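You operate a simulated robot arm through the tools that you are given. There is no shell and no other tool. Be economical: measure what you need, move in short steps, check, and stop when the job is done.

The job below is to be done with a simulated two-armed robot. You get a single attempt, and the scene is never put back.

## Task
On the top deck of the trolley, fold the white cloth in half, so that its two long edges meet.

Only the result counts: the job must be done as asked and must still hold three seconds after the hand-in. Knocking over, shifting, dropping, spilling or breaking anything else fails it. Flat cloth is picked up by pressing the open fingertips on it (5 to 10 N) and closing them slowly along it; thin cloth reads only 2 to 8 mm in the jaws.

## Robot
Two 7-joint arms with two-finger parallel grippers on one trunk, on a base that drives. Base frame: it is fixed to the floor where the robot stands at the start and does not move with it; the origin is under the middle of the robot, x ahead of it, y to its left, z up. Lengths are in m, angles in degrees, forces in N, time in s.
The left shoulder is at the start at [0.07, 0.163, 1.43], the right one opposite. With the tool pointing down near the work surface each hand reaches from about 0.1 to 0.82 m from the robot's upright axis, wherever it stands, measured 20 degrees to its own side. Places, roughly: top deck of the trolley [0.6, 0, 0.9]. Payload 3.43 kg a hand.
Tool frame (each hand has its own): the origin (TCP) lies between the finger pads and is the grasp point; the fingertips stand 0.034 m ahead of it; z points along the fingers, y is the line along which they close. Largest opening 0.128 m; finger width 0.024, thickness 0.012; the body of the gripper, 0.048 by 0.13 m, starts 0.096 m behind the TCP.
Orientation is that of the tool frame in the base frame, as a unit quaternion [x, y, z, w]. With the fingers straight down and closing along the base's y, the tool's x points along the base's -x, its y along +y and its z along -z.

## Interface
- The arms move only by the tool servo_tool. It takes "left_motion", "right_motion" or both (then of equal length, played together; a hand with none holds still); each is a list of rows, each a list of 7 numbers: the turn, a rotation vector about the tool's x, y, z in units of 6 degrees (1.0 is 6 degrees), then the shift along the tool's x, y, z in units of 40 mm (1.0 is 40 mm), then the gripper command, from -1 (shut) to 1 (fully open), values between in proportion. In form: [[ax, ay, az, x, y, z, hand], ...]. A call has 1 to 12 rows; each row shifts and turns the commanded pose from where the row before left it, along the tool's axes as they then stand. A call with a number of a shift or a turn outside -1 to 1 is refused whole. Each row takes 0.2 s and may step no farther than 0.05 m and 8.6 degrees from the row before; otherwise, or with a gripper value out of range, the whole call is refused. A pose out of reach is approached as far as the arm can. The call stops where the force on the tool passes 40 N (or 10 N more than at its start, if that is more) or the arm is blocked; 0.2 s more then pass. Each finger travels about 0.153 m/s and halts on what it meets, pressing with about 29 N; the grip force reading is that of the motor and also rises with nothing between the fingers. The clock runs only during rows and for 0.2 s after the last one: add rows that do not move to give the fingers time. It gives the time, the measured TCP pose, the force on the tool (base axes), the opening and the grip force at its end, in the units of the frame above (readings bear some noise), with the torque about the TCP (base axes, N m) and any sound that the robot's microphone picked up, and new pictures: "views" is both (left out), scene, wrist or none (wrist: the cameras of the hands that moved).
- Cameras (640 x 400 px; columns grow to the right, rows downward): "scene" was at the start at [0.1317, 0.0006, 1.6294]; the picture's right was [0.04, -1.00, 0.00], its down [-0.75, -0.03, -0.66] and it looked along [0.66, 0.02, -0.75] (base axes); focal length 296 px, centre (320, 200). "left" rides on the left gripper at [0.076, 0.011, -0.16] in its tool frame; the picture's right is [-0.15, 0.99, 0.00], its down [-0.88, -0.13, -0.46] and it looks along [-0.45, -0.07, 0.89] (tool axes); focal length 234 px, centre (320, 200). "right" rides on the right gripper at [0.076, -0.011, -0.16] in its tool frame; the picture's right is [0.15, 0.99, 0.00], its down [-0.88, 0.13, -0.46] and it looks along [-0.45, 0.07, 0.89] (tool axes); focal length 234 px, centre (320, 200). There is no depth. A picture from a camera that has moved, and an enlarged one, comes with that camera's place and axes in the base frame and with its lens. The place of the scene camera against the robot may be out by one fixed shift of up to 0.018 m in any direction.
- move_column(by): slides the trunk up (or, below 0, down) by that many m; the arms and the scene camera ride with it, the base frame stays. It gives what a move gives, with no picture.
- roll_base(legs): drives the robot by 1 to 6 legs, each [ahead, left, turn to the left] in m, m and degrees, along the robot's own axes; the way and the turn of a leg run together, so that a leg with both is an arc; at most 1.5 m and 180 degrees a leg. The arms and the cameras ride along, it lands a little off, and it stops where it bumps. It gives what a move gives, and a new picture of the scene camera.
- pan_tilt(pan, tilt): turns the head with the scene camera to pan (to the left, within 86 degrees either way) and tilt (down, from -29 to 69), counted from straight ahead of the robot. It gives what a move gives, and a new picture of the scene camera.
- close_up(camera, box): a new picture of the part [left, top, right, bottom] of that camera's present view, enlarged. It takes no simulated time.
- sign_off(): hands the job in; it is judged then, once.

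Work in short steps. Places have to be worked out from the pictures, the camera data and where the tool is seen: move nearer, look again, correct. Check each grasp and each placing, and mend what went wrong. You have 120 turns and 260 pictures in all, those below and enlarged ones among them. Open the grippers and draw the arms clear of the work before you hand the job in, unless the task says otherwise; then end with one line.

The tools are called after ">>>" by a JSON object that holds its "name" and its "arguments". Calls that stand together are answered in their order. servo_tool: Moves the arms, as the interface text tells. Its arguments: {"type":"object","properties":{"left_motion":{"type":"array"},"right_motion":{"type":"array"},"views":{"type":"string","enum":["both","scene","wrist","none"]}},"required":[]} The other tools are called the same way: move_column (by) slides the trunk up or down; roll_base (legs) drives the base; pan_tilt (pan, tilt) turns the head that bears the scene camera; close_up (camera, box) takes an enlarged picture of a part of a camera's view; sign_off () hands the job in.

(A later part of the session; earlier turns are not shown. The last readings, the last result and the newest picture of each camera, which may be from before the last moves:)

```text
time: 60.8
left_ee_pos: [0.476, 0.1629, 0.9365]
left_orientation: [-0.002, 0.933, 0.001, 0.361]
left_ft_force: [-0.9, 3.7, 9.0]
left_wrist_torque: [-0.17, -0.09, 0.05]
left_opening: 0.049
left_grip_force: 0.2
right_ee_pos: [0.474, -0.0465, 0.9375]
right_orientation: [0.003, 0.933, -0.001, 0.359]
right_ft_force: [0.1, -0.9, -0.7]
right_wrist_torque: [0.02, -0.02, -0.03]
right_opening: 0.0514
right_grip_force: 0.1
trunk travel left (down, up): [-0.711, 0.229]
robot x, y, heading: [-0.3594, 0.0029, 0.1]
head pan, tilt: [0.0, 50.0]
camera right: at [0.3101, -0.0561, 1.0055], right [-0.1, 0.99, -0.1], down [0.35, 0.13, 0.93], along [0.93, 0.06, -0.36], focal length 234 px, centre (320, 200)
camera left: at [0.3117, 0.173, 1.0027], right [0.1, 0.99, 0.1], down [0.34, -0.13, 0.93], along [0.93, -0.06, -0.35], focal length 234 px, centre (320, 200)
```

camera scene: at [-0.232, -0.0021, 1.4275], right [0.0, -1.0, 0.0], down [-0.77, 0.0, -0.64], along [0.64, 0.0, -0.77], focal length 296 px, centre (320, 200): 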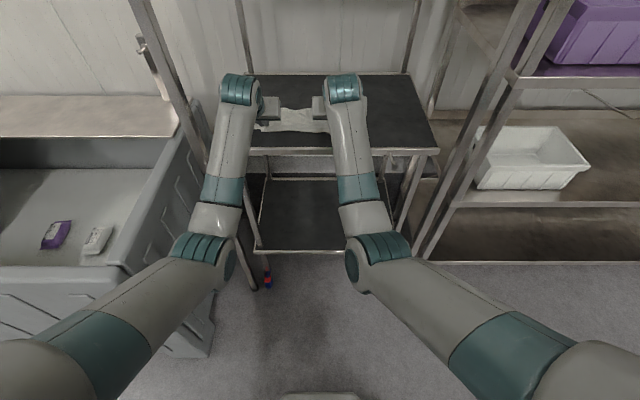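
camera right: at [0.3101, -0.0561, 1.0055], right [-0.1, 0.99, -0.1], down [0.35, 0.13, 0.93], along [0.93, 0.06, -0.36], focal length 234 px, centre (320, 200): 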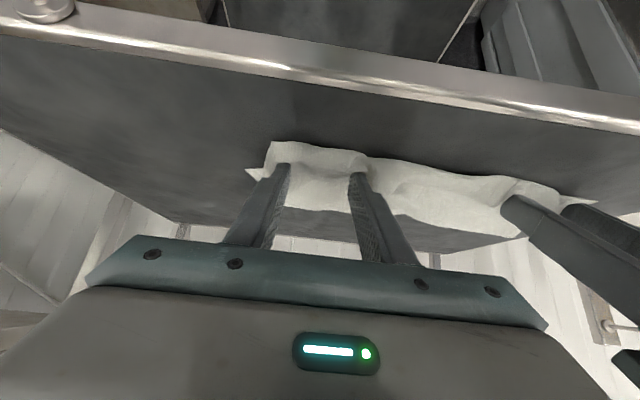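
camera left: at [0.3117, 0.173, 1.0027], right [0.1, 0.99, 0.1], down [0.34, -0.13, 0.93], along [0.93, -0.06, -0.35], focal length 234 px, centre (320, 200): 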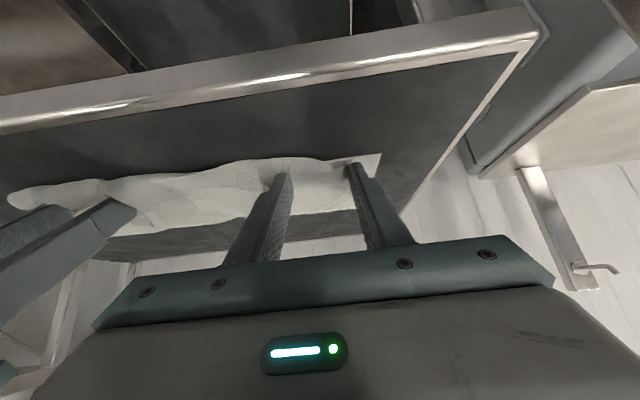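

Released. I lift both hands 3 cm and back the base away to inspect.

>>> {"name": "servo_tool", "arguments": {"left_motion": [[0, 0, 0, -0.25, 0, -0.279, -0.2], [0, 0, 0, -0.25, 0, -0.279, -0.2]], "right_motion": [[0, 0, 0, -0.25, 0, -0.279, -0.2], [0, 0, 0, -0.25, 0, -0.279, -0.2]], "views": "none"}}

>>> {"name": "roll_base", "arguments": {"legs": [[-0.12, 0, 0]]}}

>>> {"name": "close_up", "arguments": {"camera": "scene", "box": [200, 30, 440, 180]}}

>>> {"name": "close_up", "arguments": {"camera": "left", "box": [0, 0, 640, 400]}}

>>> {"name": "close_up", "arguments": {"camera": "right", "box": [0, 0, 640, 400]}}

```text
time: 61.4
left_ee_pos: [0.4755, 0.164, 0.9632]
left_orientation: [-0.001, 0.933, 0.002, 0.36]
left_ft_force: [-0.3, -0.1, 0.4]
left_wrist_torque: [-0.02, 0.0, -0.03]
left_opening: 0.0512
left_grip_force: 0.0
right_ee_pos: [0.4746, -0.0453, 0.9658]
right_orientation: [0.003, 0.934, -0.001, 0.358]
right_ft_force: [-0.7, -0.2, -0.5]
right_wrist_torque: [0.0, 0.0, -0.03]
right_opening: 0.0513
right_grip_force: 0.0
trunk travel left (down, up): [-0.711, 0.229]
robot x, y, heading: [-0.3597, -0.002, -0.2]
head pan, tilt: [0.0, 50.0]
```

```text
time: 62.6
left_ee_pos: [0.3546, 0.1639, 0.9642]
left_orientation: [-0.002, 0.933, 0.001, 0.36]
left_ft_force: [0.1, 0.2, -0.6]
left_wrist_torque: [-0.02, 0.03, 0.02]
left_opening: 0.0511
left_grip_force: 0.1
right_ee_pos: [0.3534, -0.0442, 0.9648]
right_orientation: [0.003, 0.934, -0.002, 0.357]
right_ft_force: [0.4, -0.5, 0.6]
right_wrist_torque: [-0.01, 0.0, 0.01]
right_opening: 0.0511
right_grip_force: 0.0
trunk travel left (down, up): [-0.711, 0.229]
robot x, y, heading: [-0.4861, 0.0009, -0.0]
head pan, tilt: [0.0, 50.0]
camera scene: at [-0.3536, -0.002, 1.4273], right [0.0, -1.0, 0.0], down [-0.77, 0.0, -0.64], along [0.64, 0.0, -0.77], focal length 296 px, centre (320, 200)
```

scene: 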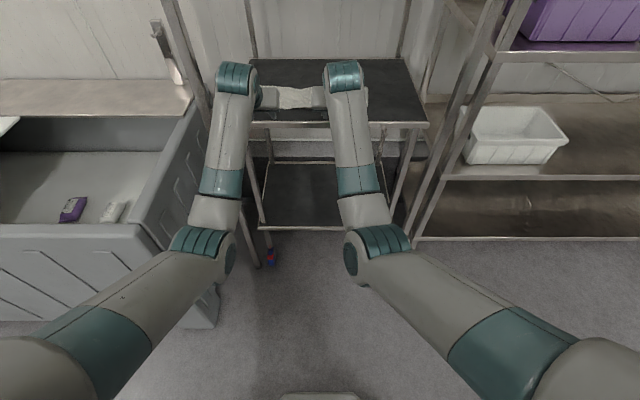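

```text
2.67 times, centred on (320, 105) of scene
camera zoom: at [-0.3536, -0.002, 1.4273], right [0.0, -1.0, 0.0], down [-0.77, 0.0, -0.64], along [0.64, 0.0, -0.77], focal length 790 px, centre (320, 453)
```

zoom: 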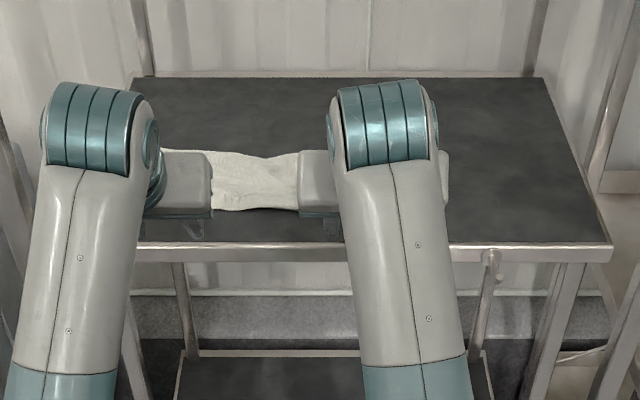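

```text
1.00 times, centred on (320, 200) of left (not enlarged: the box is as wide or as high as the picture)
camera zoom: at [0.1905, 0.1732, 1.0305], right [0.1, 0.99, 0.1], down [0.35, -0.13, 0.93], along [0.93, -0.06, -0.36], focal length 234 px, centre (320, 200)
```

zoom: 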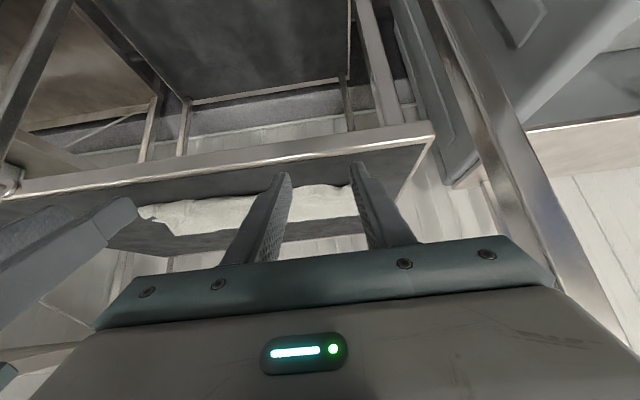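

```text
1.00 times, centred on (320, 200) of right (not enlarged: the box is as wide or as high as the picture)
camera zoom: at [0.1892, -0.0559, 1.0339], right [-0.1, 0.99, -0.1], down [0.35, 0.13, 0.93], along [0.93, 0.06, -0.36], focal length 234 px, centre (320, 200)
```

zoom: 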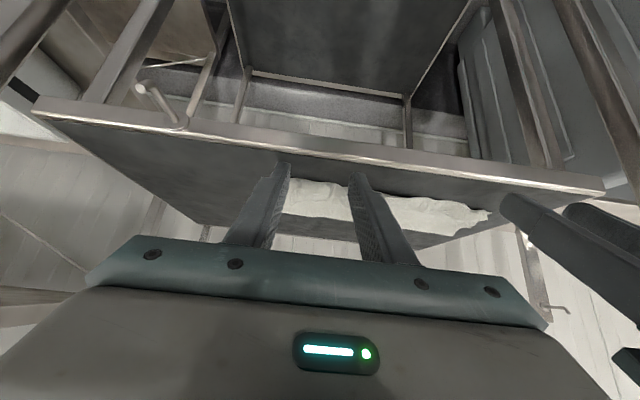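

The arms block the view, so I back off further, spread the hands and raise the trunk for a clear look.

>>> {"name": "roll_base", "arguments": {"legs": [[-0.15, 0, 0]]}}

>>> {"name": "move_column", "arguments": {"by": 0.2}}

>>> {"name": "servo_tool", "arguments": {"left_motion": [[0, 0, 0, 0, 1, 0, -0.2], [0, 0, 0, 0, 1, 0, -0.2], [0, 0, 0, 0, 1, 0, -0.2], [0, 0, 0, 0, 1, 0, -0.2]], "right_motion": [[0, 0, 0, 0, -1, 0, -0.2], [0, 0, 0, 0, -1, 0, -0.2], [0, 0, 0, 0, -1, 0, -0.2], [0, 0, 0, 0, -1, 0, -0.2]], "views": "none"}}

>>> {"name": "pan_tilt", "arguments": {"pan": 0, "tilt": 38}}

>>> {"name": "close_up", "arguments": {"camera": "scene", "box": [240, 130, 400, 230]}}

```text
time: 64.0
left_ee_pos: [0.2035, 0.164, 0.9633]
left_orientation: [-0.002, 0.933, 0.002, 0.361]
left_ft_force: [0.4, -0.2, 0.5]
left_wrist_torque: [0.02, 0.0, 0.04]
left_opening: 0.0515
left_grip_force: 0.1
right_ee_pos: [0.2028, -0.0457, 0.9652]
right_orientation: [0.002, 0.934, -0.001, 0.358]
right_ft_force: [0.1, 0.2, 0.2]
right_wrist_torque: [-0.01, -0.02, -0.05]
right_opening: 0.0513
right_grip_force: 0.1
trunk travel left (down, up): [-0.711, 0.229]
robot x, y, heading: [-0.6346, -0.0026, -0.1]
head pan, tilt: [0.0, 50.0]
camera scene: at [-0.5029, -0.0022, 1.4273], right [0.0, -1.0, 0.0], down [-0.77, 0.0, -0.64], along [0.64, 0.0, -0.77], focal length 296 px, centre (320, 200)
```

scene: 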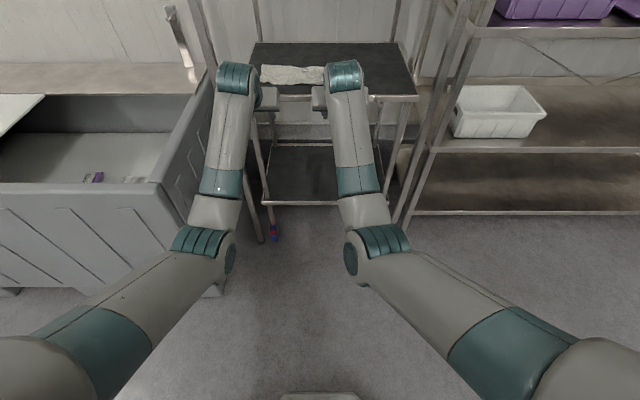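

```text
time: 66.2
left_ee_pos: [0.2063, 0.1634, 1.1633]
left_orientation: [-0.001, 0.933, 0.001, 0.36]
left_ft_force: [0.3, 0.6, -1.1]
left_wrist_torque: [0.01, 0.03, 0.01]
left_opening: 0.051
left_grip_force: 0.0
right_ee_pos: [0.205, -0.045, 1.1662]
right_orientation: [0.003, 0.934, -0.001, 0.357]
right_ft_force: [0.1, -0.3, 0.0]
right_wrist_torque: [-0.01, 0.0, -0.03]
right_opening: 0.0513
right_grip_force: 0.0
trunk travel left (down, up): [-0.911, 0.029]
robot x, y, heading: [-0.636, -0.0004, 0.2]
head pan, tilt: [0.0, 50.0]
```

```text
time: 67.2
left_ee_pos: [0.2052, 0.3232, 1.1627]
left_orientation: [-0.001, 0.933, 0.001, 0.36]
left_ft_force: [0.3, 0.6, -0.2]
left_wrist_torque: [-0.01, -0.02, -0.05]
left_opening: 0.0511
left_grip_force: 0.0
right_ee_pos: [0.2014, -0.2046, 1.1662]
right_orientation: [0.002, 0.933, -0.001, 0.359]
right_ft_force: [-0.7, 0.0, -0.5]
right_wrist_torque: [0.0, 0.01, -0.03]
right_opening: 0.051
right_grip_force: 0.1
trunk travel left (down, up): [-0.911, 0.029]
robot x, y, heading: [-0.6311, -0.0008, 0.1]
head pan, tilt: [0.0, 50.0]
```

```text
time: 67.9
left_ee_pos: [0.2052, 0.3233, 1.1616]
left_orientation: [-0.002, 0.933, 0.001, 0.36]
left_ft_force: [-0.5, -0.8, -0.2]
left_wrist_torque: [0.01, 0.01, 0.01]
left_opening: 0.0511
left_grip_force: 0.1
right_ee_pos: [0.2027, -0.2038, 1.1644]
right_orientation: [0.002, 0.934, 0.0, 0.357]
right_ft_force: [-0.3, 1.0, -0.7]
right_wrist_torque: [-0.02, 0.01, -0.01]
right_opening: 0.0512
right_grip_force: 0.0
trunk travel left (down, up): [-0.911, 0.029]
robot x, y, heading: [-0.6356, -0.0005, 0.1]
head pan, tilt: [0.0, 38.0]
camera scene: at [-0.4939, -0.0022, 1.6445], right [0.0, -1.0, 0.0], down [-0.62, 0.0, -0.79], along [0.79, 0.0, -0.62], focal length 296 px, centre (320, 200)
```

scene: 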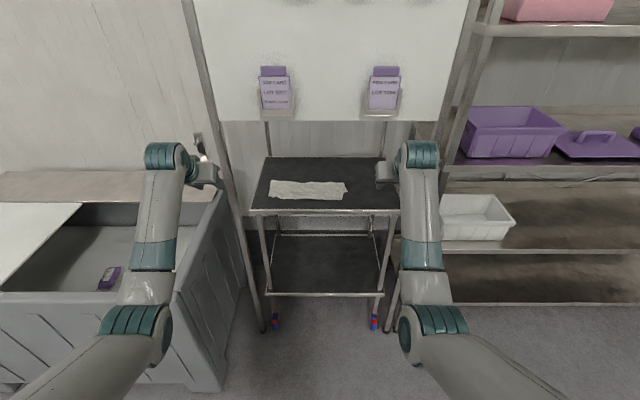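

```text
4.00 times, centred on (320, 180) of scene
camera zoom: at [-0.4939, -0.0022, 1.6445], right [0.0, -1.0, 0.0], down [-0.62, 0.0, -0.79], along [0.79, 0.0, -0.62], focal length 1184 px, centre (320, 280)
```

zoom: 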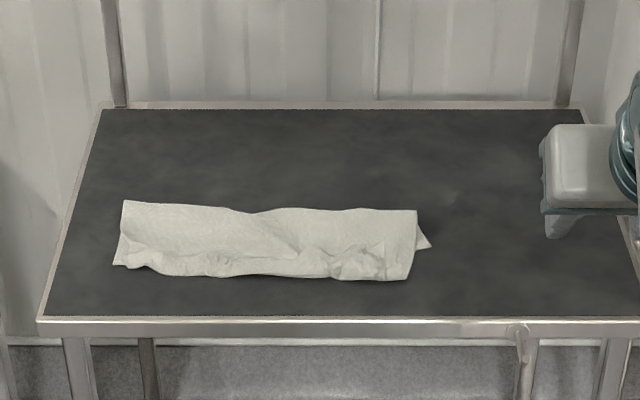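

The fold looks right overall: crease at x≈0.59 and front edge at x≈0.47. A bit of the lower layer sticks out at the right end, so I zoom in there.

>>> {"name": "close_up", "arguments": {"camera": "scene", "box": [305, 170, 361, 205]}}

>>> {"name": "close_up", "arguments": {"camera": "scene", "box": [262, 170, 318, 205]}}

```text
11.43 times, centred on (333, 188) of scene
camera zoom: at [-0.4939, -0.0022, 1.6445], right [0.0, -1.0, 0.0], down [-0.62, 0.0, -0.79], along [0.79, 0.0, -0.62], focal length 3384 px, centre (171, 343)
```

zoom: 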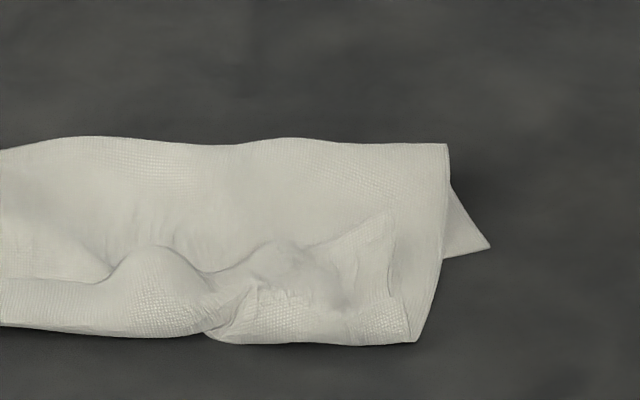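

```text
11.43 times, centred on (290, 188) of scene
camera zoom: at [-0.4939, -0.0022, 1.6445], right [0.0, -1.0, 0.0], down [-0.62, 0.0, -0.79], along [0.79, 0.0, -0.62], focal length 3384 px, centre (663, 343)
```

zoom: 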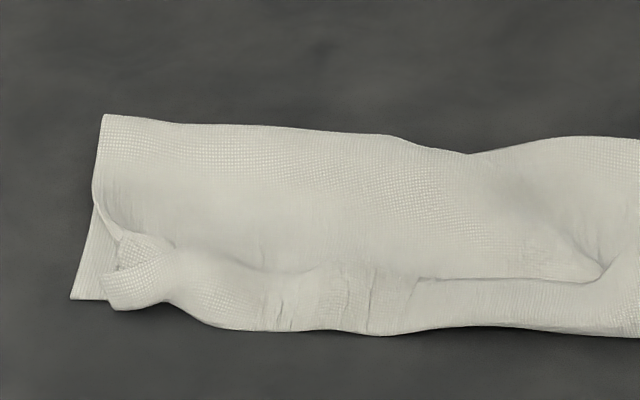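

The top layer's edge is folded back on itself, and the cloth has turned: the lower near edge runs from (0.486, 0.213) to (0.516, −0.12). I'll unfold it and refold square. The front 3 cm at y≈0.10 and y≈−0.06 is top layer only, so I bring the hands back in front of those spots.

>>> {"name": "servo_tool", "arguments": {"left_motion": [[0, 0, 0, 0, -1, 0, -0.2], [0, 0, 0, 0, -1, 0, -0.2], [0, 0, 0, 0, -1, 0, -0.2], [0, 0, 0, 0, -1, 0, -0.2], [0, 0, 0, 0, -0.8, 0, -0.2], [0, 0, 0, 0, -0.75, 0, -0.2]], "right_motion": [[0, 0, 0, 0, 1, 0, -0.2], [0, 0, 0, 0, 1, 0, -0.2], [0, 0, 0, 0, 1, 0, -0.2], [0, 0, 0, 0, 0.6, 0, -0.2], [0, 0, 0, 0, 0, 0, -0.2], [0, 0, 0, 0, 0, 0, -0.2]], "views": "none"}}

>>> {"name": "move_column", "arguments": {"by": -0.19}}

>>> {"name": "roll_base", "arguments": {"legs": [[0.23, 0, 0]]}}

>>> {"name": "close_up", "arguments": {"camera": "left", "box": [0, 0, 640, 400]}}

>>> {"name": "close_up", "arguments": {"camera": "right", "box": [0, 0, 640, 400]}}

```text
time: 69.3
left_ee_pos: [0.2062, 0.0998, 1.1644]
left_orientation: [-0.001, 0.933, 0.002, 0.361]
left_ft_force: [-0.3, 0.7, 0.1]
left_wrist_torque: [0.02, 0.0, -0.01]
left_opening: 0.0512
left_grip_force: 0.0
right_ee_pos: [0.2046, -0.0601, 1.166]
right_orientation: [0.003, 0.933, -0.001, 0.359]
right_ft_force: [-0.6, 0.3, 0.1]
right_wrist_torque: [-0.02, -0.02, 0.02]
right_opening: 0.0511
right_grip_force: 0.0
trunk travel left (down, up): [-0.911, 0.029]
robot x, y, heading: [-0.6348, 0.0008, 0.0]
head pan, tilt: [0.0, 38.0]
```

```text
time: 71.4
left_ee_pos: [0.2058, 0.1006, 0.9735]
left_orientation: [-0.003, 0.933, 0.003, 0.36]
left_ft_force: [1.1, 0.7, 0.3]
left_wrist_torque: [-0.02, 0.02, 0.0]
left_opening: 0.0513
left_grip_force: 0.0
right_ee_pos: [0.2026, -0.0609, 0.9766]
right_orientation: [0.003, 0.934, -0.001, 0.357]
right_ft_force: [-0.6, -0.1, 0.9]
right_wrist_torque: [-0.02, 0.02, -0.01]
right_opening: 0.0511
right_grip_force: 0.0
trunk travel left (down, up): [-0.721, 0.219]
robot x, y, heading: [-0.6344, -0.0024, -0.2]
head pan, tilt: [0.0, 38.0]
```

```text
time: 73.1
left_ee_pos: [0.4323, 0.1027, 0.9731]
left_orientation: [-0.002, 0.933, 0.002, 0.36]
left_ft_force: [0.2, 0.0, -0.3]
left_wrist_torque: [0.0, 0.0, 0.02]
left_opening: 0.0511
left_grip_force: 0.1
right_ee_pos: [0.4323, -0.0582, 0.9763]
right_orientation: [0.003, 0.934, -0.001, 0.357]
right_ft_force: [-0.3, 0.0, 0.2]
right_wrist_torque: [0.03, 0.02, -0.02]
right_opening: 0.0513
right_grip_force: 0.1
trunk travel left (down, up): [-0.721, 0.219]
robot x, y, heading: [-0.4057, -0.0017, 0.0]
head pan, tilt: [0.0, 38.0]
camera scene: at [-0.2666, -0.002, 1.4546], right [0.0, -1.0, 0.0], down [-0.62, 0.0, -0.79], along [0.79, 0.0, -0.62], focal length 296 px, centre (320, 200)
```

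scene: 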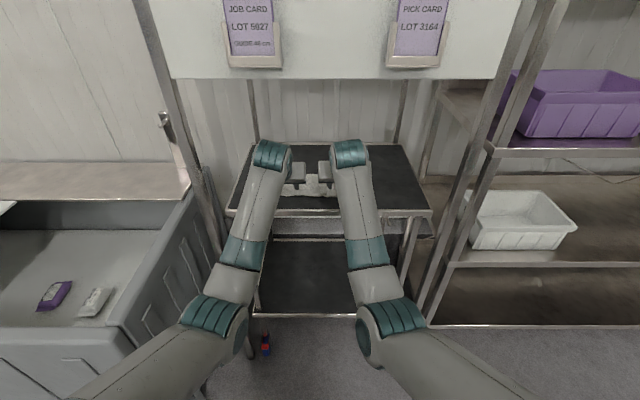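

```text
1.00 times, centred on (320, 200) of left (not enlarged: the box is as wide or as high as the picture)
camera zoom: at [0.2689, 0.1114, 1.0405], right [0.1, 0.99, 0.1], down [0.35, -0.13, 0.93], along [0.93, -0.06, -0.36], focal length 234 px, centre (320, 200)
```

zoom: 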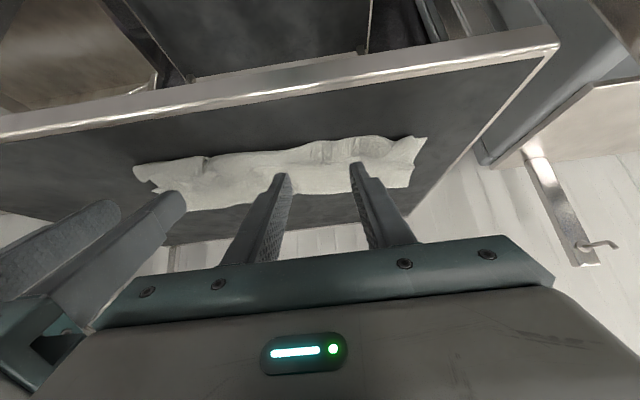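

```text
1.00 times, centred on (320, 200) of right (not enlarged: the box is as wide or as high as the picture)
camera zoom: at [0.2682, -0.0701, 1.0449], right [-0.1, 0.99, -0.1], down [0.35, 0.13, 0.93], along [0.93, 0.06, -0.36], focal length 234 px, centre (320, 200)
```

zoom: 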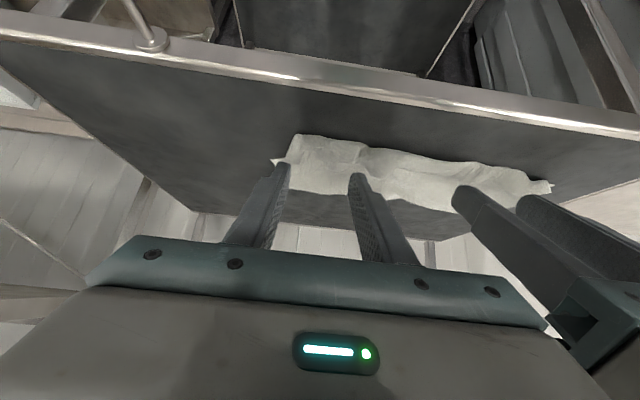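

The front of the top layer is at x≈0.469 under both hands. I advance to contact x≈0.481 and descend toward it.

>>> {"name": "servo_tool", "arguments": {"left_motion": [[0, 0, 0, -0.091, 0, 0.553, -0.2], [0, 0, 0, -0.091, 0, 0.553, -0.2], [0, 0, 0, 0.05, 0, 0.056, -0.2], [0, 0, 0, 0, 0, 0, -0.2]], "right_motion": [[0, 0, 0, -0.091, 0, 0.553, -0.2], [0, 0, 0, -0.066, 0, 0.581, -0.2], [0, 0, 0, 0.067, 0, 0.074, -0.2], [0, 0, 0, 0, 0, 0, -0.2]], "views": "wrist"}}

```text
time: 74.1
left_ee_pos: [0.4689, 0.1006, 0.9424]
left_orientation: [-0.002, 0.933, 0.002, 0.36]
left_ft_force: [0.0, 0.8, -0.1]
left_wrist_torque: [0.0, 0.03, -0.01]
left_opening: 0.051
left_grip_force: 0.0
right_ee_pos: [0.4658, -0.0592, 0.9424]
right_orientation: [0.003, 0.934, 0.0, 0.357]
right_ft_force: [0.4, -0.2, 1.2]
right_wrist_torque: [-0.01, 0.02, 0.01]
right_opening: 0.0512
right_grip_force: 0.0
trunk travel left (down, up): [-0.721, 0.219]
robot x, y, heading: [-0.4098, -0.0029, 0.4]
head pan, tilt: [0.0, 38.0]
camera right: at [0.303, -0.07, 1.0106], right [-0.1, 0.99, -0.1], down [0.35, 0.13, 0.93], along [0.93, 0.06, -0.36], focal length 234 px, centre (320, 200)
camera left: at [0.3046, 0.1105, 1.0094], right [0.1, 0.99, 0.1], down [0.35, -0.13, 0.93], along [0.93, -0.06, -0.36], focal length 234 px, centre (320, 200)
```

right: 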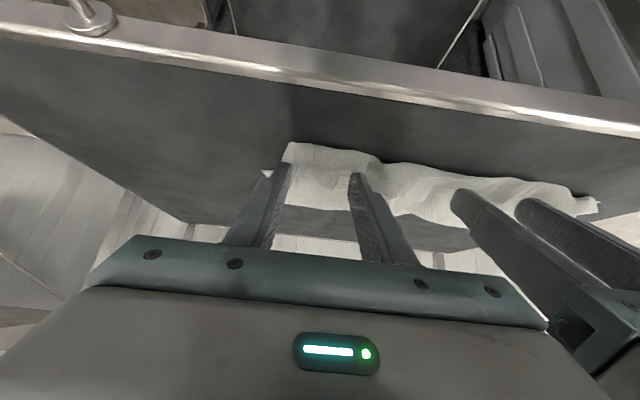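
left: 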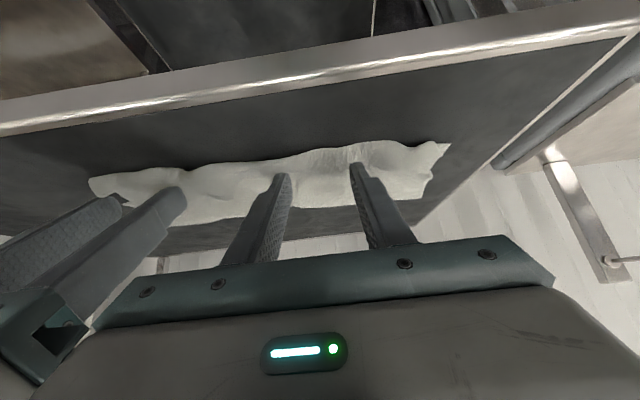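

Just above the cloth; I press down 5–6 mm more.

>>> {"name": "servo_tool", "arguments": {"left_motion": [[0, 0, 0, 0.05, 0, 0.056, -0.2], [0, 0, 0, 0.05, 0, 0.056, -0.2], [0, 0, 0, 0, 0, 0, -0.2]], "right_motion": [[0, 0, 0, 0.05, 0, 0.056, -0.2], [0, 0, 0, 0.05, 0, 0.056, -0.2], [0, 0, 0, 0, 0, 0, -0.2]], "views": "none"}}

```text
time: 74.9
left_ee_pos: [0.4679, 0.1003, 0.9371]
left_orientation: [-0.003, 0.933, 0.003, 0.359]
left_ft_force: [-0.3, 0.5, 0.7]
left_wrist_torque: [0.02, -0.05, 0.0]
left_opening: 0.0513
left_grip_force: 0.1
right_ee_pos: [0.4654, -0.0611, 0.9373]
right_orientation: [0.002, 0.934, -0.001, 0.357]
right_ft_force: [-0.8, 0.4, -0.1]
right_wrist_torque: [0.04, 0.01, 0.01]
right_opening: 0.0511
right_grip_force: 0.1
trunk travel left (down, up): [-0.721, 0.219]
robot x, y, heading: [-0.4063, -0.0023, 0.1]
head pan, tilt: [0.0, 38.0]
```

Barely touching; a further 2.5 mm.

>>> {"name": "servo_tool", "arguments": {"left_motion": [[0, 0, 0, 0.03, 0, 0.033, -0.2], [0, 0, 0, 0.015, 0, 0.017, -0.2], [0, 0, 0, 0, 0, 0, -0.2]], "right_motion": [[0, 0, 0, 0.03, 0, 0.033, -0.2], [0, 0, 0, 0.015, 0, 0.017, -0.2], [0, 0, 0, 0, 0, 0, -0.2]], "views": "none"}}

```text
time: 75.7
left_ee_pos: [0.4672, 0.1015, 0.9351]
left_orientation: [-0.001, 0.932, 0.001, 0.361]
left_ft_force: [2.6, 0.1, 7.0]
left_wrist_torque: [-0.18, -0.16, 0.02]
left_opening: 0.0511
left_grip_force: 0.0
right_ee_pos: [0.4652, -0.0605, 0.9353]
right_orientation: [0.003, 0.933, -0.001, 0.359]
right_ft_force: [1.5, -0.6, 3.2]
right_wrist_torque: [0.03, -0.06, -0.04]
right_opening: 0.0511
right_grip_force: 0.0
trunk travel left (down, up): [-0.721, 0.219]
robot x, y, heading: [-0.4055, 0.0017, 0.2]
head pan, tilt: [0.0, 38.0]
```

Good: 7 N and 3 N. I press the right half a millimetre more and close both slowly.

>>> {"name": "servo_tool", "arguments": {"left_motion": [[0, 0, 0, 0, 0, 0, -0.27], [0, 0, 0, 0, 0, 0, -0.34], [0, 0, 0, 0, 0, 0, -0.41], [0, 0, 0, 0, 0, 0, -0.48], [0, 0, 0, 0, 0, 0, -0.55], [0, 0, 0, 0, 0, 0, -0.62], [0, 0, 0, 0, 0, 0, -0.69], [0, 0, 0, 0, 0, 0, -0.76], [0, 0, 0, 0, 0, 0, -0.84], [0, 0, 0, 0, 0, 0, -0.92], [0, 0, 0, 0, 0, 0, -1], [0, 0, 0, 0, 0, 0, -1]], "right_motion": [[0, 0, 0, 0.014, 0, 0.016, -0.27], [0, 0, 0, 0, 0, 0, -0.34], [0, 0, 0, 0, 0, 0, -0.41], [0, 0, 0, 0, 0, 0, -0.48], [0, 0, 0, 0, 0, 0, -0.55], [0, 0, 0, 0, 0, 0, -0.62], [0, 0, 0, 0, 0, 0, -0.69], [0, 0, 0, 0, 0, 0, -0.76], [0, 0, 0, 0, 0, 0, -0.84], [0, 0, 0, 0, 0, 0, -0.92], [0, 0, 0, 0, 0, 0, -1], [0, 0, 0, 0, 0, 0, -1]], "views": "wrist"}}

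```text
time: 78.3
left_ee_pos: [0.4673, 0.1009, 0.9352]
left_orientation: [-0.002, 0.932, 0.002, 0.362]
left_ft_force: [-0.7, -5.1, 7.4]
left_wrist_torque: [-0.19, -0.13, -0.01]
left_opening: 0.0032
left_grip_force: 29.4
right_ee_pos: [0.4648, -0.0595, 0.9361]
right_orientation: [0.002, 0.933, -0.001, 0.359]
right_ft_force: [-0.3, 9.3, 4.7]
right_wrist_torque: [0.4, -0.04, 0.22]
right_opening: 0.0039
right_grip_force: 28.7
trunk travel left (down, up): [-0.721, 0.219]
robot x, y, heading: [-0.4064, 0.0004, 0.0]
head pan, tilt: [0.0, 38.0]
camera right: at [0.3012, -0.0696, 1.0035], right [-0.1, 0.99, -0.1], down [0.35, 0.13, 0.93], along [0.93, 0.06, -0.36], focal length 234 px, centre (320, 200)
camera left: at [0.3022, 0.1113, 1.0021], right [0.1, 0.99, 0.1], down [0.34, -0.13, 0.93], along [0.93, -0.06, -0.35], focal length 234 px, centre (320, 200)
```

right: 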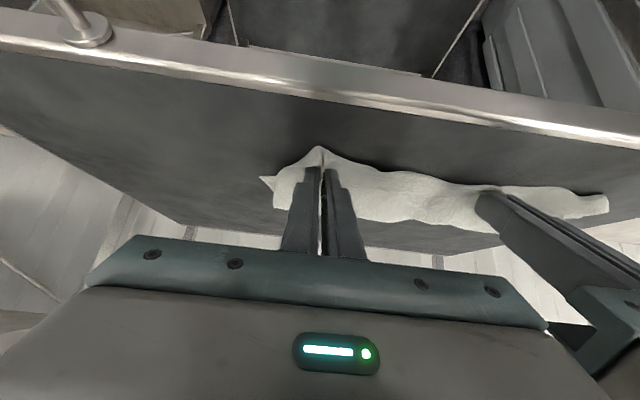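
left: 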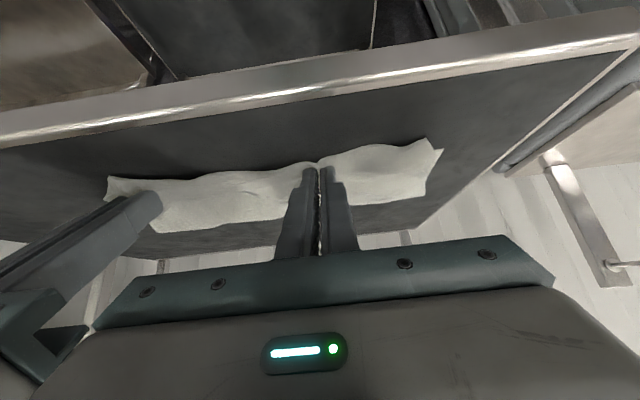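

Both grips hold (3–4 mm). I lift while pitching up, to carry the top layer back over.

>>> {"name": "servo_tool", "arguments": {"left_motion": [[0, -0.333, 0, -0.33, -0.08, -0.17, -1], [0, -0.333, 0, -0.335, 0, -0.16, -1], [0, -0.333, 0, -0.34, 0, -0.15, -1], [0, -0.333, 0, -0.345, 0, -0.14, -1], [0, -0.333, 0, -0.35, 0, -0.13, -1], [0, -0.333, 0, -0.355, 0, -0.12, -1], [0, 0, 0, 0, 0, 0, -1]], "right_motion": [[0, -0.333, 0, -0.33, 0.08, -0.17, -1], [0, -0.333, 0, -0.335, 0, -0.16, -1], [0, -0.333, 0, -0.34, 0, -0.15, -1], [0, -0.333, 0, -0.345, 0, -0.14, -1], [0, -0.333, 0, -0.35, 0, -0.13, -1], [0, -0.333, 0, -0.355, 0, -0.12, -1], [0, 0, 0, 0, 0, 0, -1]]}}

```text
time: 79.9
left_ee_pos: [0.4984, 0.1, 1.0187]
left_orientation: [-0.002, 0.89, 0.002, 0.456]
left_ft_force: [0.3, -1.8, -0.8]
left_wrist_torque: [-0.08, 0.0, -0.04]
left_opening: 0.0031
left_grip_force: 29.0
right_ee_pos: [0.4982, -0.0567, 1.0194]
right_orientation: [0.002, 0.891, -0.001, 0.454]
right_ft_force: [-0.1, 3.0, 0.2]
right_wrist_torque: [0.06, 0.02, 0.07]
right_opening: 0.0032
right_grip_force: 28.7
trunk travel left (down, up): [-0.721, 0.219]
robot x, y, heading: [-0.4072, 0.0026, 0.1]
head pan, tilt: [0.0, 38.0]
camera scene: at [-0.2665, -0.0019, 1.4546], right [0.0, -1.0, 0.0], down [-0.62, 0.0, -0.79], along [0.79, 0.0, -0.62], focal length 296 px, centre (320, 200)
camera right: at [0.3227, -0.0676, 1.0519], right [-0.08, 0.99, -0.12], down [0.15, 0.13, 0.98], along [0.99, 0.06, -0.16], focal length 234 px, centre (320, 200)
camera left: at [0.3241, 0.1085, 1.05], right [0.08, 0.99, 0.12], down [0.15, -0.13, 0.98], along [0.99, -0.06, -0.15], focal length 234 px, centre (320, 200)
```

scene: 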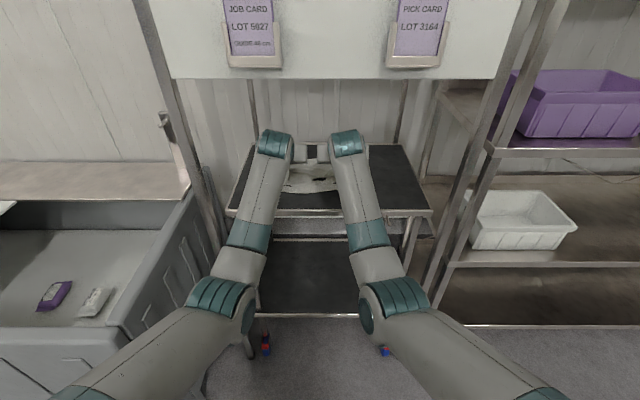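
right: 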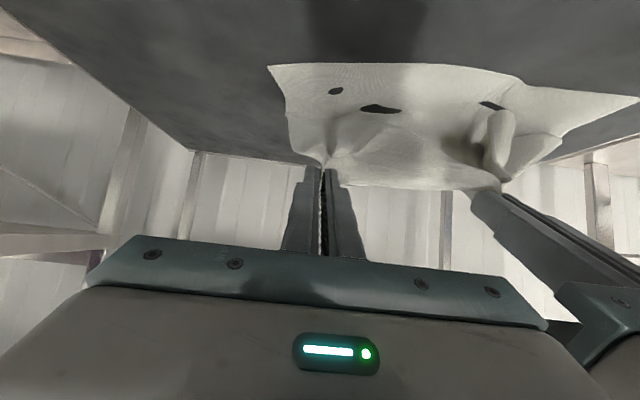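
left: 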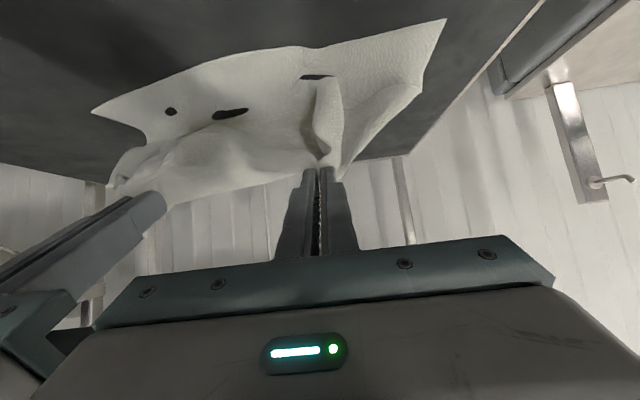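

Only the top layer came up and both lower near corners show. I drive the base 0.19 m forward to carry it to the far side.

>>> {"name": "roll_base", "arguments": {"legs": [[0.19, 0, 0]]}}

>>> {"name": "close_up", "arguments": {"camera": "left", "box": [0, 0, 640, 400]}}

>>> {"name": "close_up", "arguments": {"camera": "right", "box": [0, 0, 640, 400]}}

```text
time: 81.5
left_ee_pos: [0.6829, 0.1001, 1.0181]
left_orientation: [-0.001, 0.891, 0.002, 0.455]
left_ft_force: [1.6, -2.2, 0.5]
left_wrist_torque: [-0.07, 0.02, -0.07]
left_opening: 0.0028
left_grip_force: 28.5
right_ee_pos: [0.6809, -0.0553, 1.0188]
right_orientation: [0.003, 0.891, -0.002, 0.454]
right_ft_force: [-0.3, 2.0, -0.2]
right_wrist_torque: [0.09, 0.01, 0.07]
right_opening: 0.0035
right_grip_force: 28.7
trunk travel left (down, up): [-0.721, 0.219]
robot x, y, heading: [-0.2213, 0.0029, 0.4]
head pan, tilt: [0.0, 38.0]
camera scene: at [-0.0818, -0.0016, 1.4546], right [0.0, -1.0, 0.0], down [-0.62, 0.0, -0.79], along [0.79, 0.0, -0.62], focal length 296 px, centre (320, 200)
```

scene: 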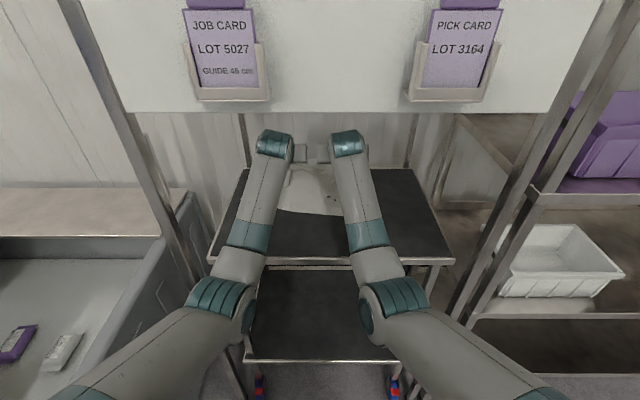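

```text
1.00 times, centred on (320, 200) of left (not enlarged: the box is as wide or as high as the picture)
camera zoom: at [0.5087, 0.109, 1.0501], right [0.08, 0.99, 0.12], down [0.15, -0.13, 0.98], along [0.99, -0.06, -0.15], focal length 234 px, centre (320, 200)
```

zoom: 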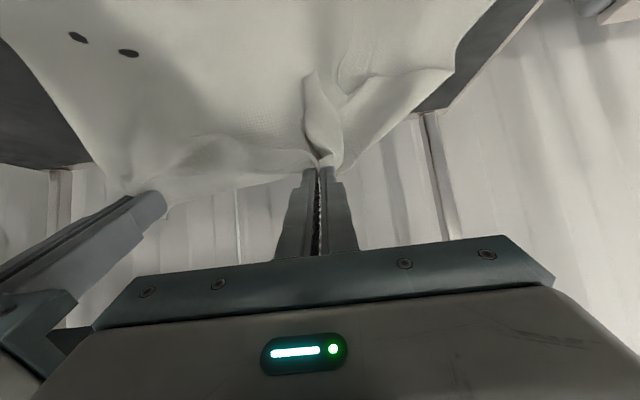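

```text
1.00 times, centred on (320, 200) of right (not enlarged: the box is as wide or as high as the picture)
camera zoom: at [0.5073, -0.067, 1.0518], right [-0.08, 0.99, -0.12], down [0.15, 0.13, 0.98], along [0.99, 0.06, -0.16], focal length 234 px, centre (320, 200)
```

zoom: 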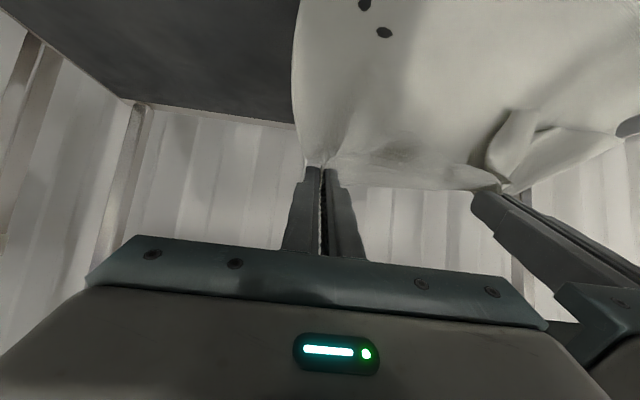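

It hangs open well. I lower to the deck while moving forward to stretch it flat.

>>> {"name": "servo_tool", "arguments": {"left_motion": [[0, 0.333, 0, 0.128, 0, 0.377, -1], [0, 0.333, 0, 0.11, 0, 0.38, -1], [0, 0.333, 0, 0.095, 0.1, 0.385, -1], [0, 0.333, 0, 0.08, 0.1, 0.39, -1], [0, 0.333, 0, 0.07, 0, 0.395, -1], [0, 0.333, 0, 0.055, 0, 0.395, -1], [0, 0, 0, 0, 0, 0, -1]], "right_motion": [[0, 0.333, 0, 0.128, 0, 0.377, -1], [0, 0.333, 0, 0.11, 0, 0.38, -1], [0, 0.333, 0, 0.095, -0.1, 0.385, -1], [0, 0.333, 0, 0.08, -0.1, 0.39, -1], [0, 0.333, 0, 0.07, 0, 0.395, -1], [0, 0.333, 0, 0.055, 0, 0.395, -1], [0, 0, 0, 0, 0, 0, -1]]}}

```text
time: 83.1
left_ee_pos: [0.7399, 0.1053, 0.9429]
left_orientation: [-0.002, 0.932, -0.001, 0.361]
left_ft_force: [0.4, -22.6, 4.3]
left_wrist_torque: [-0.77, -0.05, -0.28]
left_opening: 0.0035
left_grip_force: 29.0
right_ee_pos: [0.7356, -0.0631, 0.942]
right_orientation: [0.002, 0.933, 0.001, 0.359]
right_ft_force: [0.4, 21.7, 1.1]
right_wrist_torque: [0.72, 0.04, 0.47]
right_opening: 0.0048
right_grip_force: 29.4
trunk travel left (down, up): [-0.721, 0.219]
robot x, y, heading: [-0.2247, 0.002, 0.1]
head pan, tilt: [0.0, 38.0]
camera scene: at [-0.0828, -0.0016, 1.4547], right [0.0, -1.0, 0.0], down [-0.62, 0.0, -0.79], along [0.79, 0.0, -0.62], focal length 296 px, centre (320, 200)
camera right: at [0.5726, -0.0746, 1.0107], right [-0.11, 0.99, -0.1], down [0.35, 0.13, 0.93], along [0.93, 0.06, -0.36], focal length 234 px, centre (320, 200)
camera left: at [0.5752, 0.1153, 1.0095], right [0.1, 0.99, 0.1], down [0.34, -0.13, 0.93], along [0.93, -0.06, -0.35], focal length 234 px, centre (320, 200)
```

scene: 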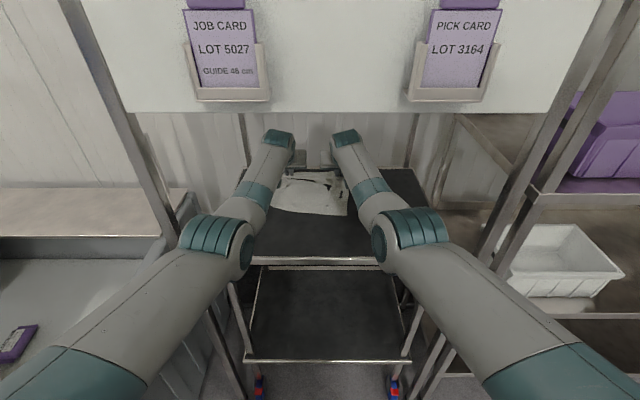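
right: 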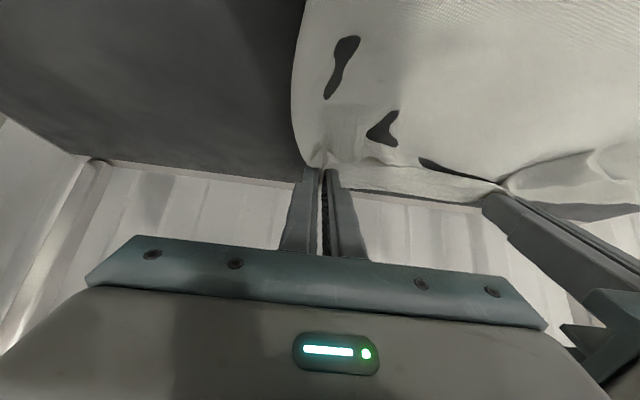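
left: 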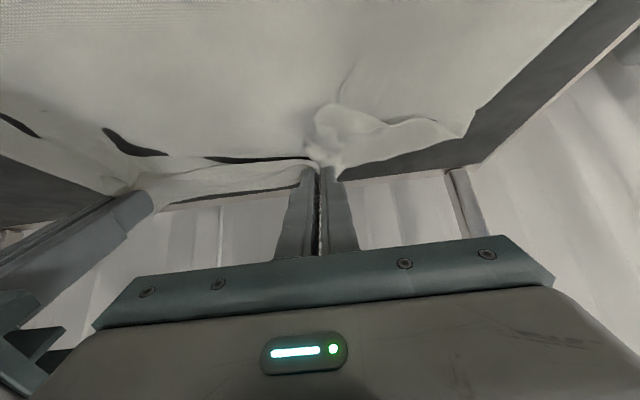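

The edge is laid out, with too much sideways tension. I ease it, touch down, release and lift to inspect.

>>> {"name": "servo_tool", "arguments": {"left_motion": [[0, 0, 0, 0.04, -0.12, 0.045, -1], [0, 0, 0, 0.04, -0.05, 0.045, -1], [0, 0, 0, 0, 0, 0, -0.85], [0, 0, 0, 0, 0, 0, -0.7], [0, 0, 0, 0, 0, 0, -0.5], [0, 0, 0, 0, 0, 0, -0.3], [0, 0, 0, 0, 0, 0, -0.3], [0, 0, 0, -0.335, 0, -0.372, -0.3], [0, 0, 0, -0.335, 0, -0.372, -0.3]], "right_motion": [[0, 0, 0, 0.04, 0.12, 0.045, -1], [0, 0, 0, 0.04, 0.05, 0.045, -1], [0, 0, 0, 0, 0, 0, -0.85], [0, 0, 0, 0, 0, 0, -0.7], [0, 0, 0, 0, 0, 0, -0.5], [0, 0, 0, 0, 0, 0, -0.3], [0, 0, 0, 0, 0, 0, -0.3], [0, 0, 0, -0.335, 0, -0.372, -0.3], [0, 0, 0, -0.335, 0, -0.372, -0.3]]}}

>>> {"name": "close_up", "arguments": {"camera": "scene", "box": [240, 140, 400, 240]}}

```text
time: 85.1
left_ee_pos: [0.7383, 0.102, 0.976]
left_orientation: [-0.002, 0.933, 0.002, 0.36]
left_ft_force: [-0.3, 0.5, 0.5]
left_wrist_torque: [0.0, -0.03, -0.01]
left_opening: 0.0448
left_grip_force: 0.0
right_ee_pos: [0.7362, -0.0582, 0.9799]
right_orientation: [0.002, 0.934, -0.001, 0.358]
right_ft_force: [0.3, 0.0, -0.4]
right_wrist_torque: [0.01, -0.01, 0.0]
right_opening: 0.045
right_grip_force: 0.0
trunk travel left (down, up): [-0.721, 0.219]
robot x, y, heading: [-0.223, -0.0006, 0.2]
head pan, tilt: [0.0, 38.0]
camera scene: at [-0.0829, -0.0018, 1.4546], right [0.0, -1.0, 0.0], down [-0.62, 0.0, -0.79], along [0.79, 0.0, -0.62], focal length 296 px, centre (320, 200)
camera right: at [0.5737, -0.0691, 1.0474], right [-0.1, 0.99, -0.1], down [0.35, 0.13, 0.93], along [0.93, 0.06, -0.36], focal length 234 px, centre (320, 200)
camera left: at [0.5747, 0.1117, 1.0441], right [0.1, 0.99, 0.1], down [0.35, -0.13, 0.93], along [0.93, -0.06, -0.36], focal length 234 px, centre (320, 200)
```

scene: 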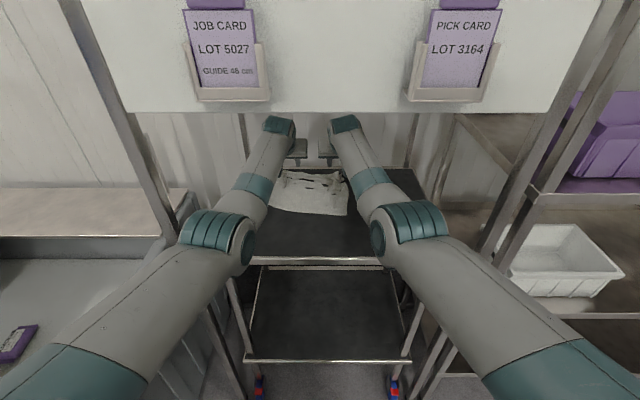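
right: 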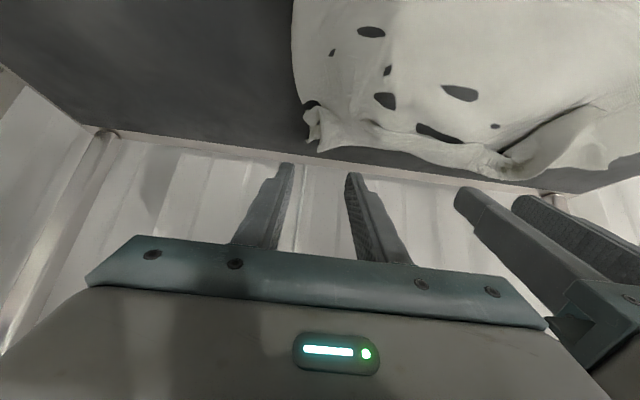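
left: 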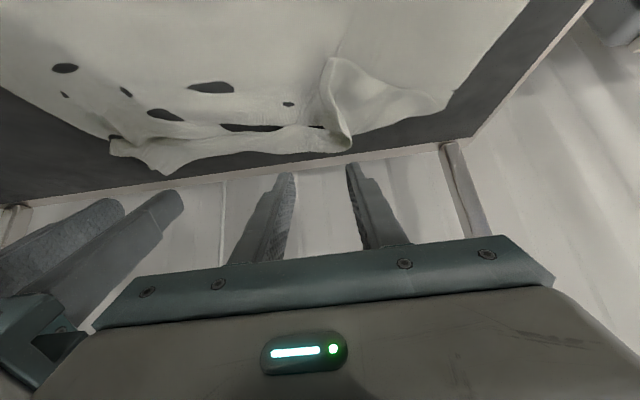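

```text
4.00 times, centred on (320, 190) of scene
camera zoom: at [-0.0829, -0.0018, 1.4546], right [0.0, -1.0, 0.0], down [-0.62, 0.0, -0.79], along [0.79, 0.0, -0.62], focal length 1184 px, centre (320, 240)
```

zoom: 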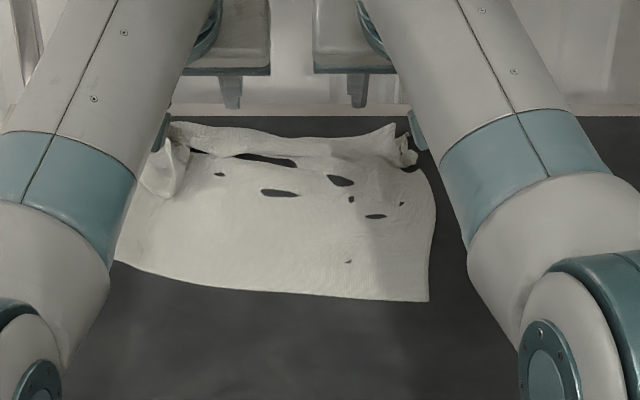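

It's unfolded, though rumpled along the far edge and dragged forward. I back out and spread the hands for a clear view.

>>> {"name": "roll_base", "arguments": {"legs": [[-0.42, 0, 0]]}}

>>> {"name": "servo_tool", "arguments": {"left_motion": [[0, 0, 0, 0, 1, 0, -0.2], [0, 0, 0, 0, 1, 0, -0.2], [0, 0, 0, 0, 1, 0, -0.2], [0, 0, 0, 0, 1, 0, -0.2], [0, 0, 0, 0, 1, 0, -0.2]], "right_motion": [[0, 0, 0, 0, -1, 0, -0.2], [0, 0, 0, 0, -1, 0, -0.2], [0, 0, 0, 0, -1, 0, -0.2], [0, 0, 0, 0, -1, 0, -0.2], [0, 0, 0, 0, -1, 0, -0.2]], "views": "scene"}}

>>> {"name": "close_up", "arguments": {"camera": "scene", "box": [250, 110, 390, 197]}}

```text
time: 87.7
left_ee_pos: [0.3155, 0.1035, 0.9758]
left_orientation: [-0.003, 0.933, 0.002, 0.36]
left_ft_force: [0.2, 0.6, 0.5]
left_wrist_torque: [0.01, 0.0, 0.05]
left_opening: 0.0449
left_grip_force: 0.1
right_ee_pos: [0.3151, -0.057, 0.9776]
right_orientation: [0.002, 0.934, -0.001, 0.358]
right_ft_force: [-0.9, 1.7, -0.4]
right_wrist_torque: [0.02, 0.02, -0.02]
right_opening: 0.0448
right_grip_force: 0.1
trunk travel left (down, up): [-0.721, 0.219]
robot x, y, heading: [-0.6452, -0.0024, 0.2]
head pan, tilt: [0.0, 38.0]
camera scene: at [-0.5054, -0.0025, 1.4545], right [0.0, -1.0, 0.0], down [-0.62, 0.0, -0.79], along [0.79, 0.0, -0.62], focal length 296 px, centre (320, 200)
```

scene: 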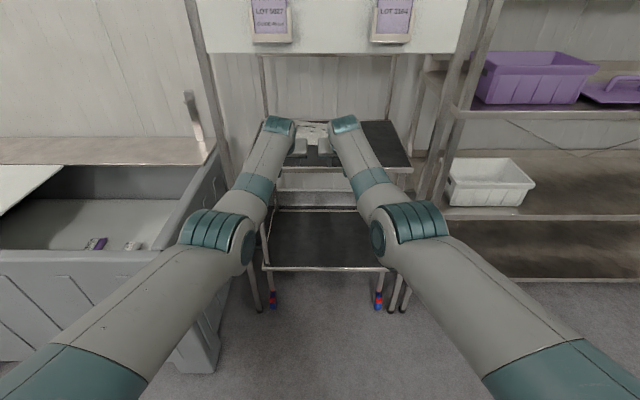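

```text
time: 88.9
left_ee_pos: [0.3158, 0.3024, 0.9773]
left_orientation: [-0.002, 0.932, 0.002, 0.361]
left_ft_force: [0.3, 0.4, -0.6]
left_wrist_torque: [0.04, 0.0, -0.02]
left_opening: 0.0511
left_grip_force: 0.1
right_ee_pos: [0.312, -0.2572, 0.9789]
right_orientation: [0.002, 0.933, 0.0, 0.359]
right_ft_force: [-0.5, -0.5, -0.7]
right_wrist_torque: [-0.01, -0.01, 0.0]
right_opening: 0.0511
right_grip_force: 0.1
trunk travel left (down, up): [-0.721, 0.219]
robot x, y, heading: [-0.6455, -0.0006, 0.0]
head pan, tilt: [0.0, 38.0]
camera scene: at [-0.5062, -0.0027, 1.4546], right [0.0, -1.0, 0.0], down [-0.62, 0.0, -0.79], along [0.79, 0.0, -0.62], focal length 296 px, centre (320, 200)
```

scene: 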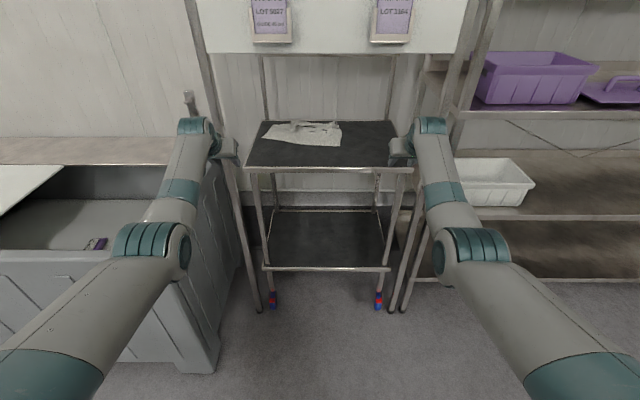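

```text
4.57 times, centred on (320, 154) of scene
camera zoom: at [-0.5062, -0.0027, 1.4546], right [0.0, -1.0, 0.0], down [-0.62, 0.0, -0.79], along [0.79, 0.0, -0.62], focal length 1354 px, centre (320, 413)
```

zoom: 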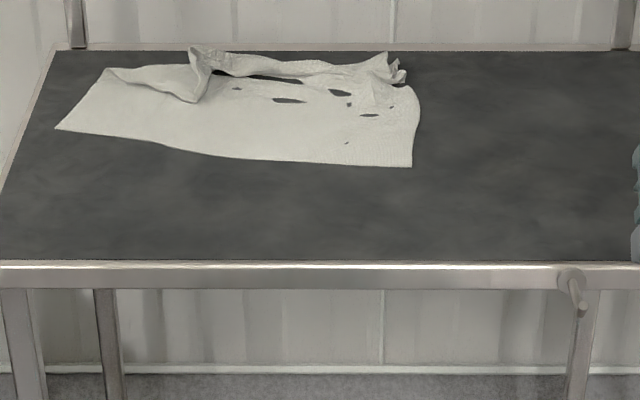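

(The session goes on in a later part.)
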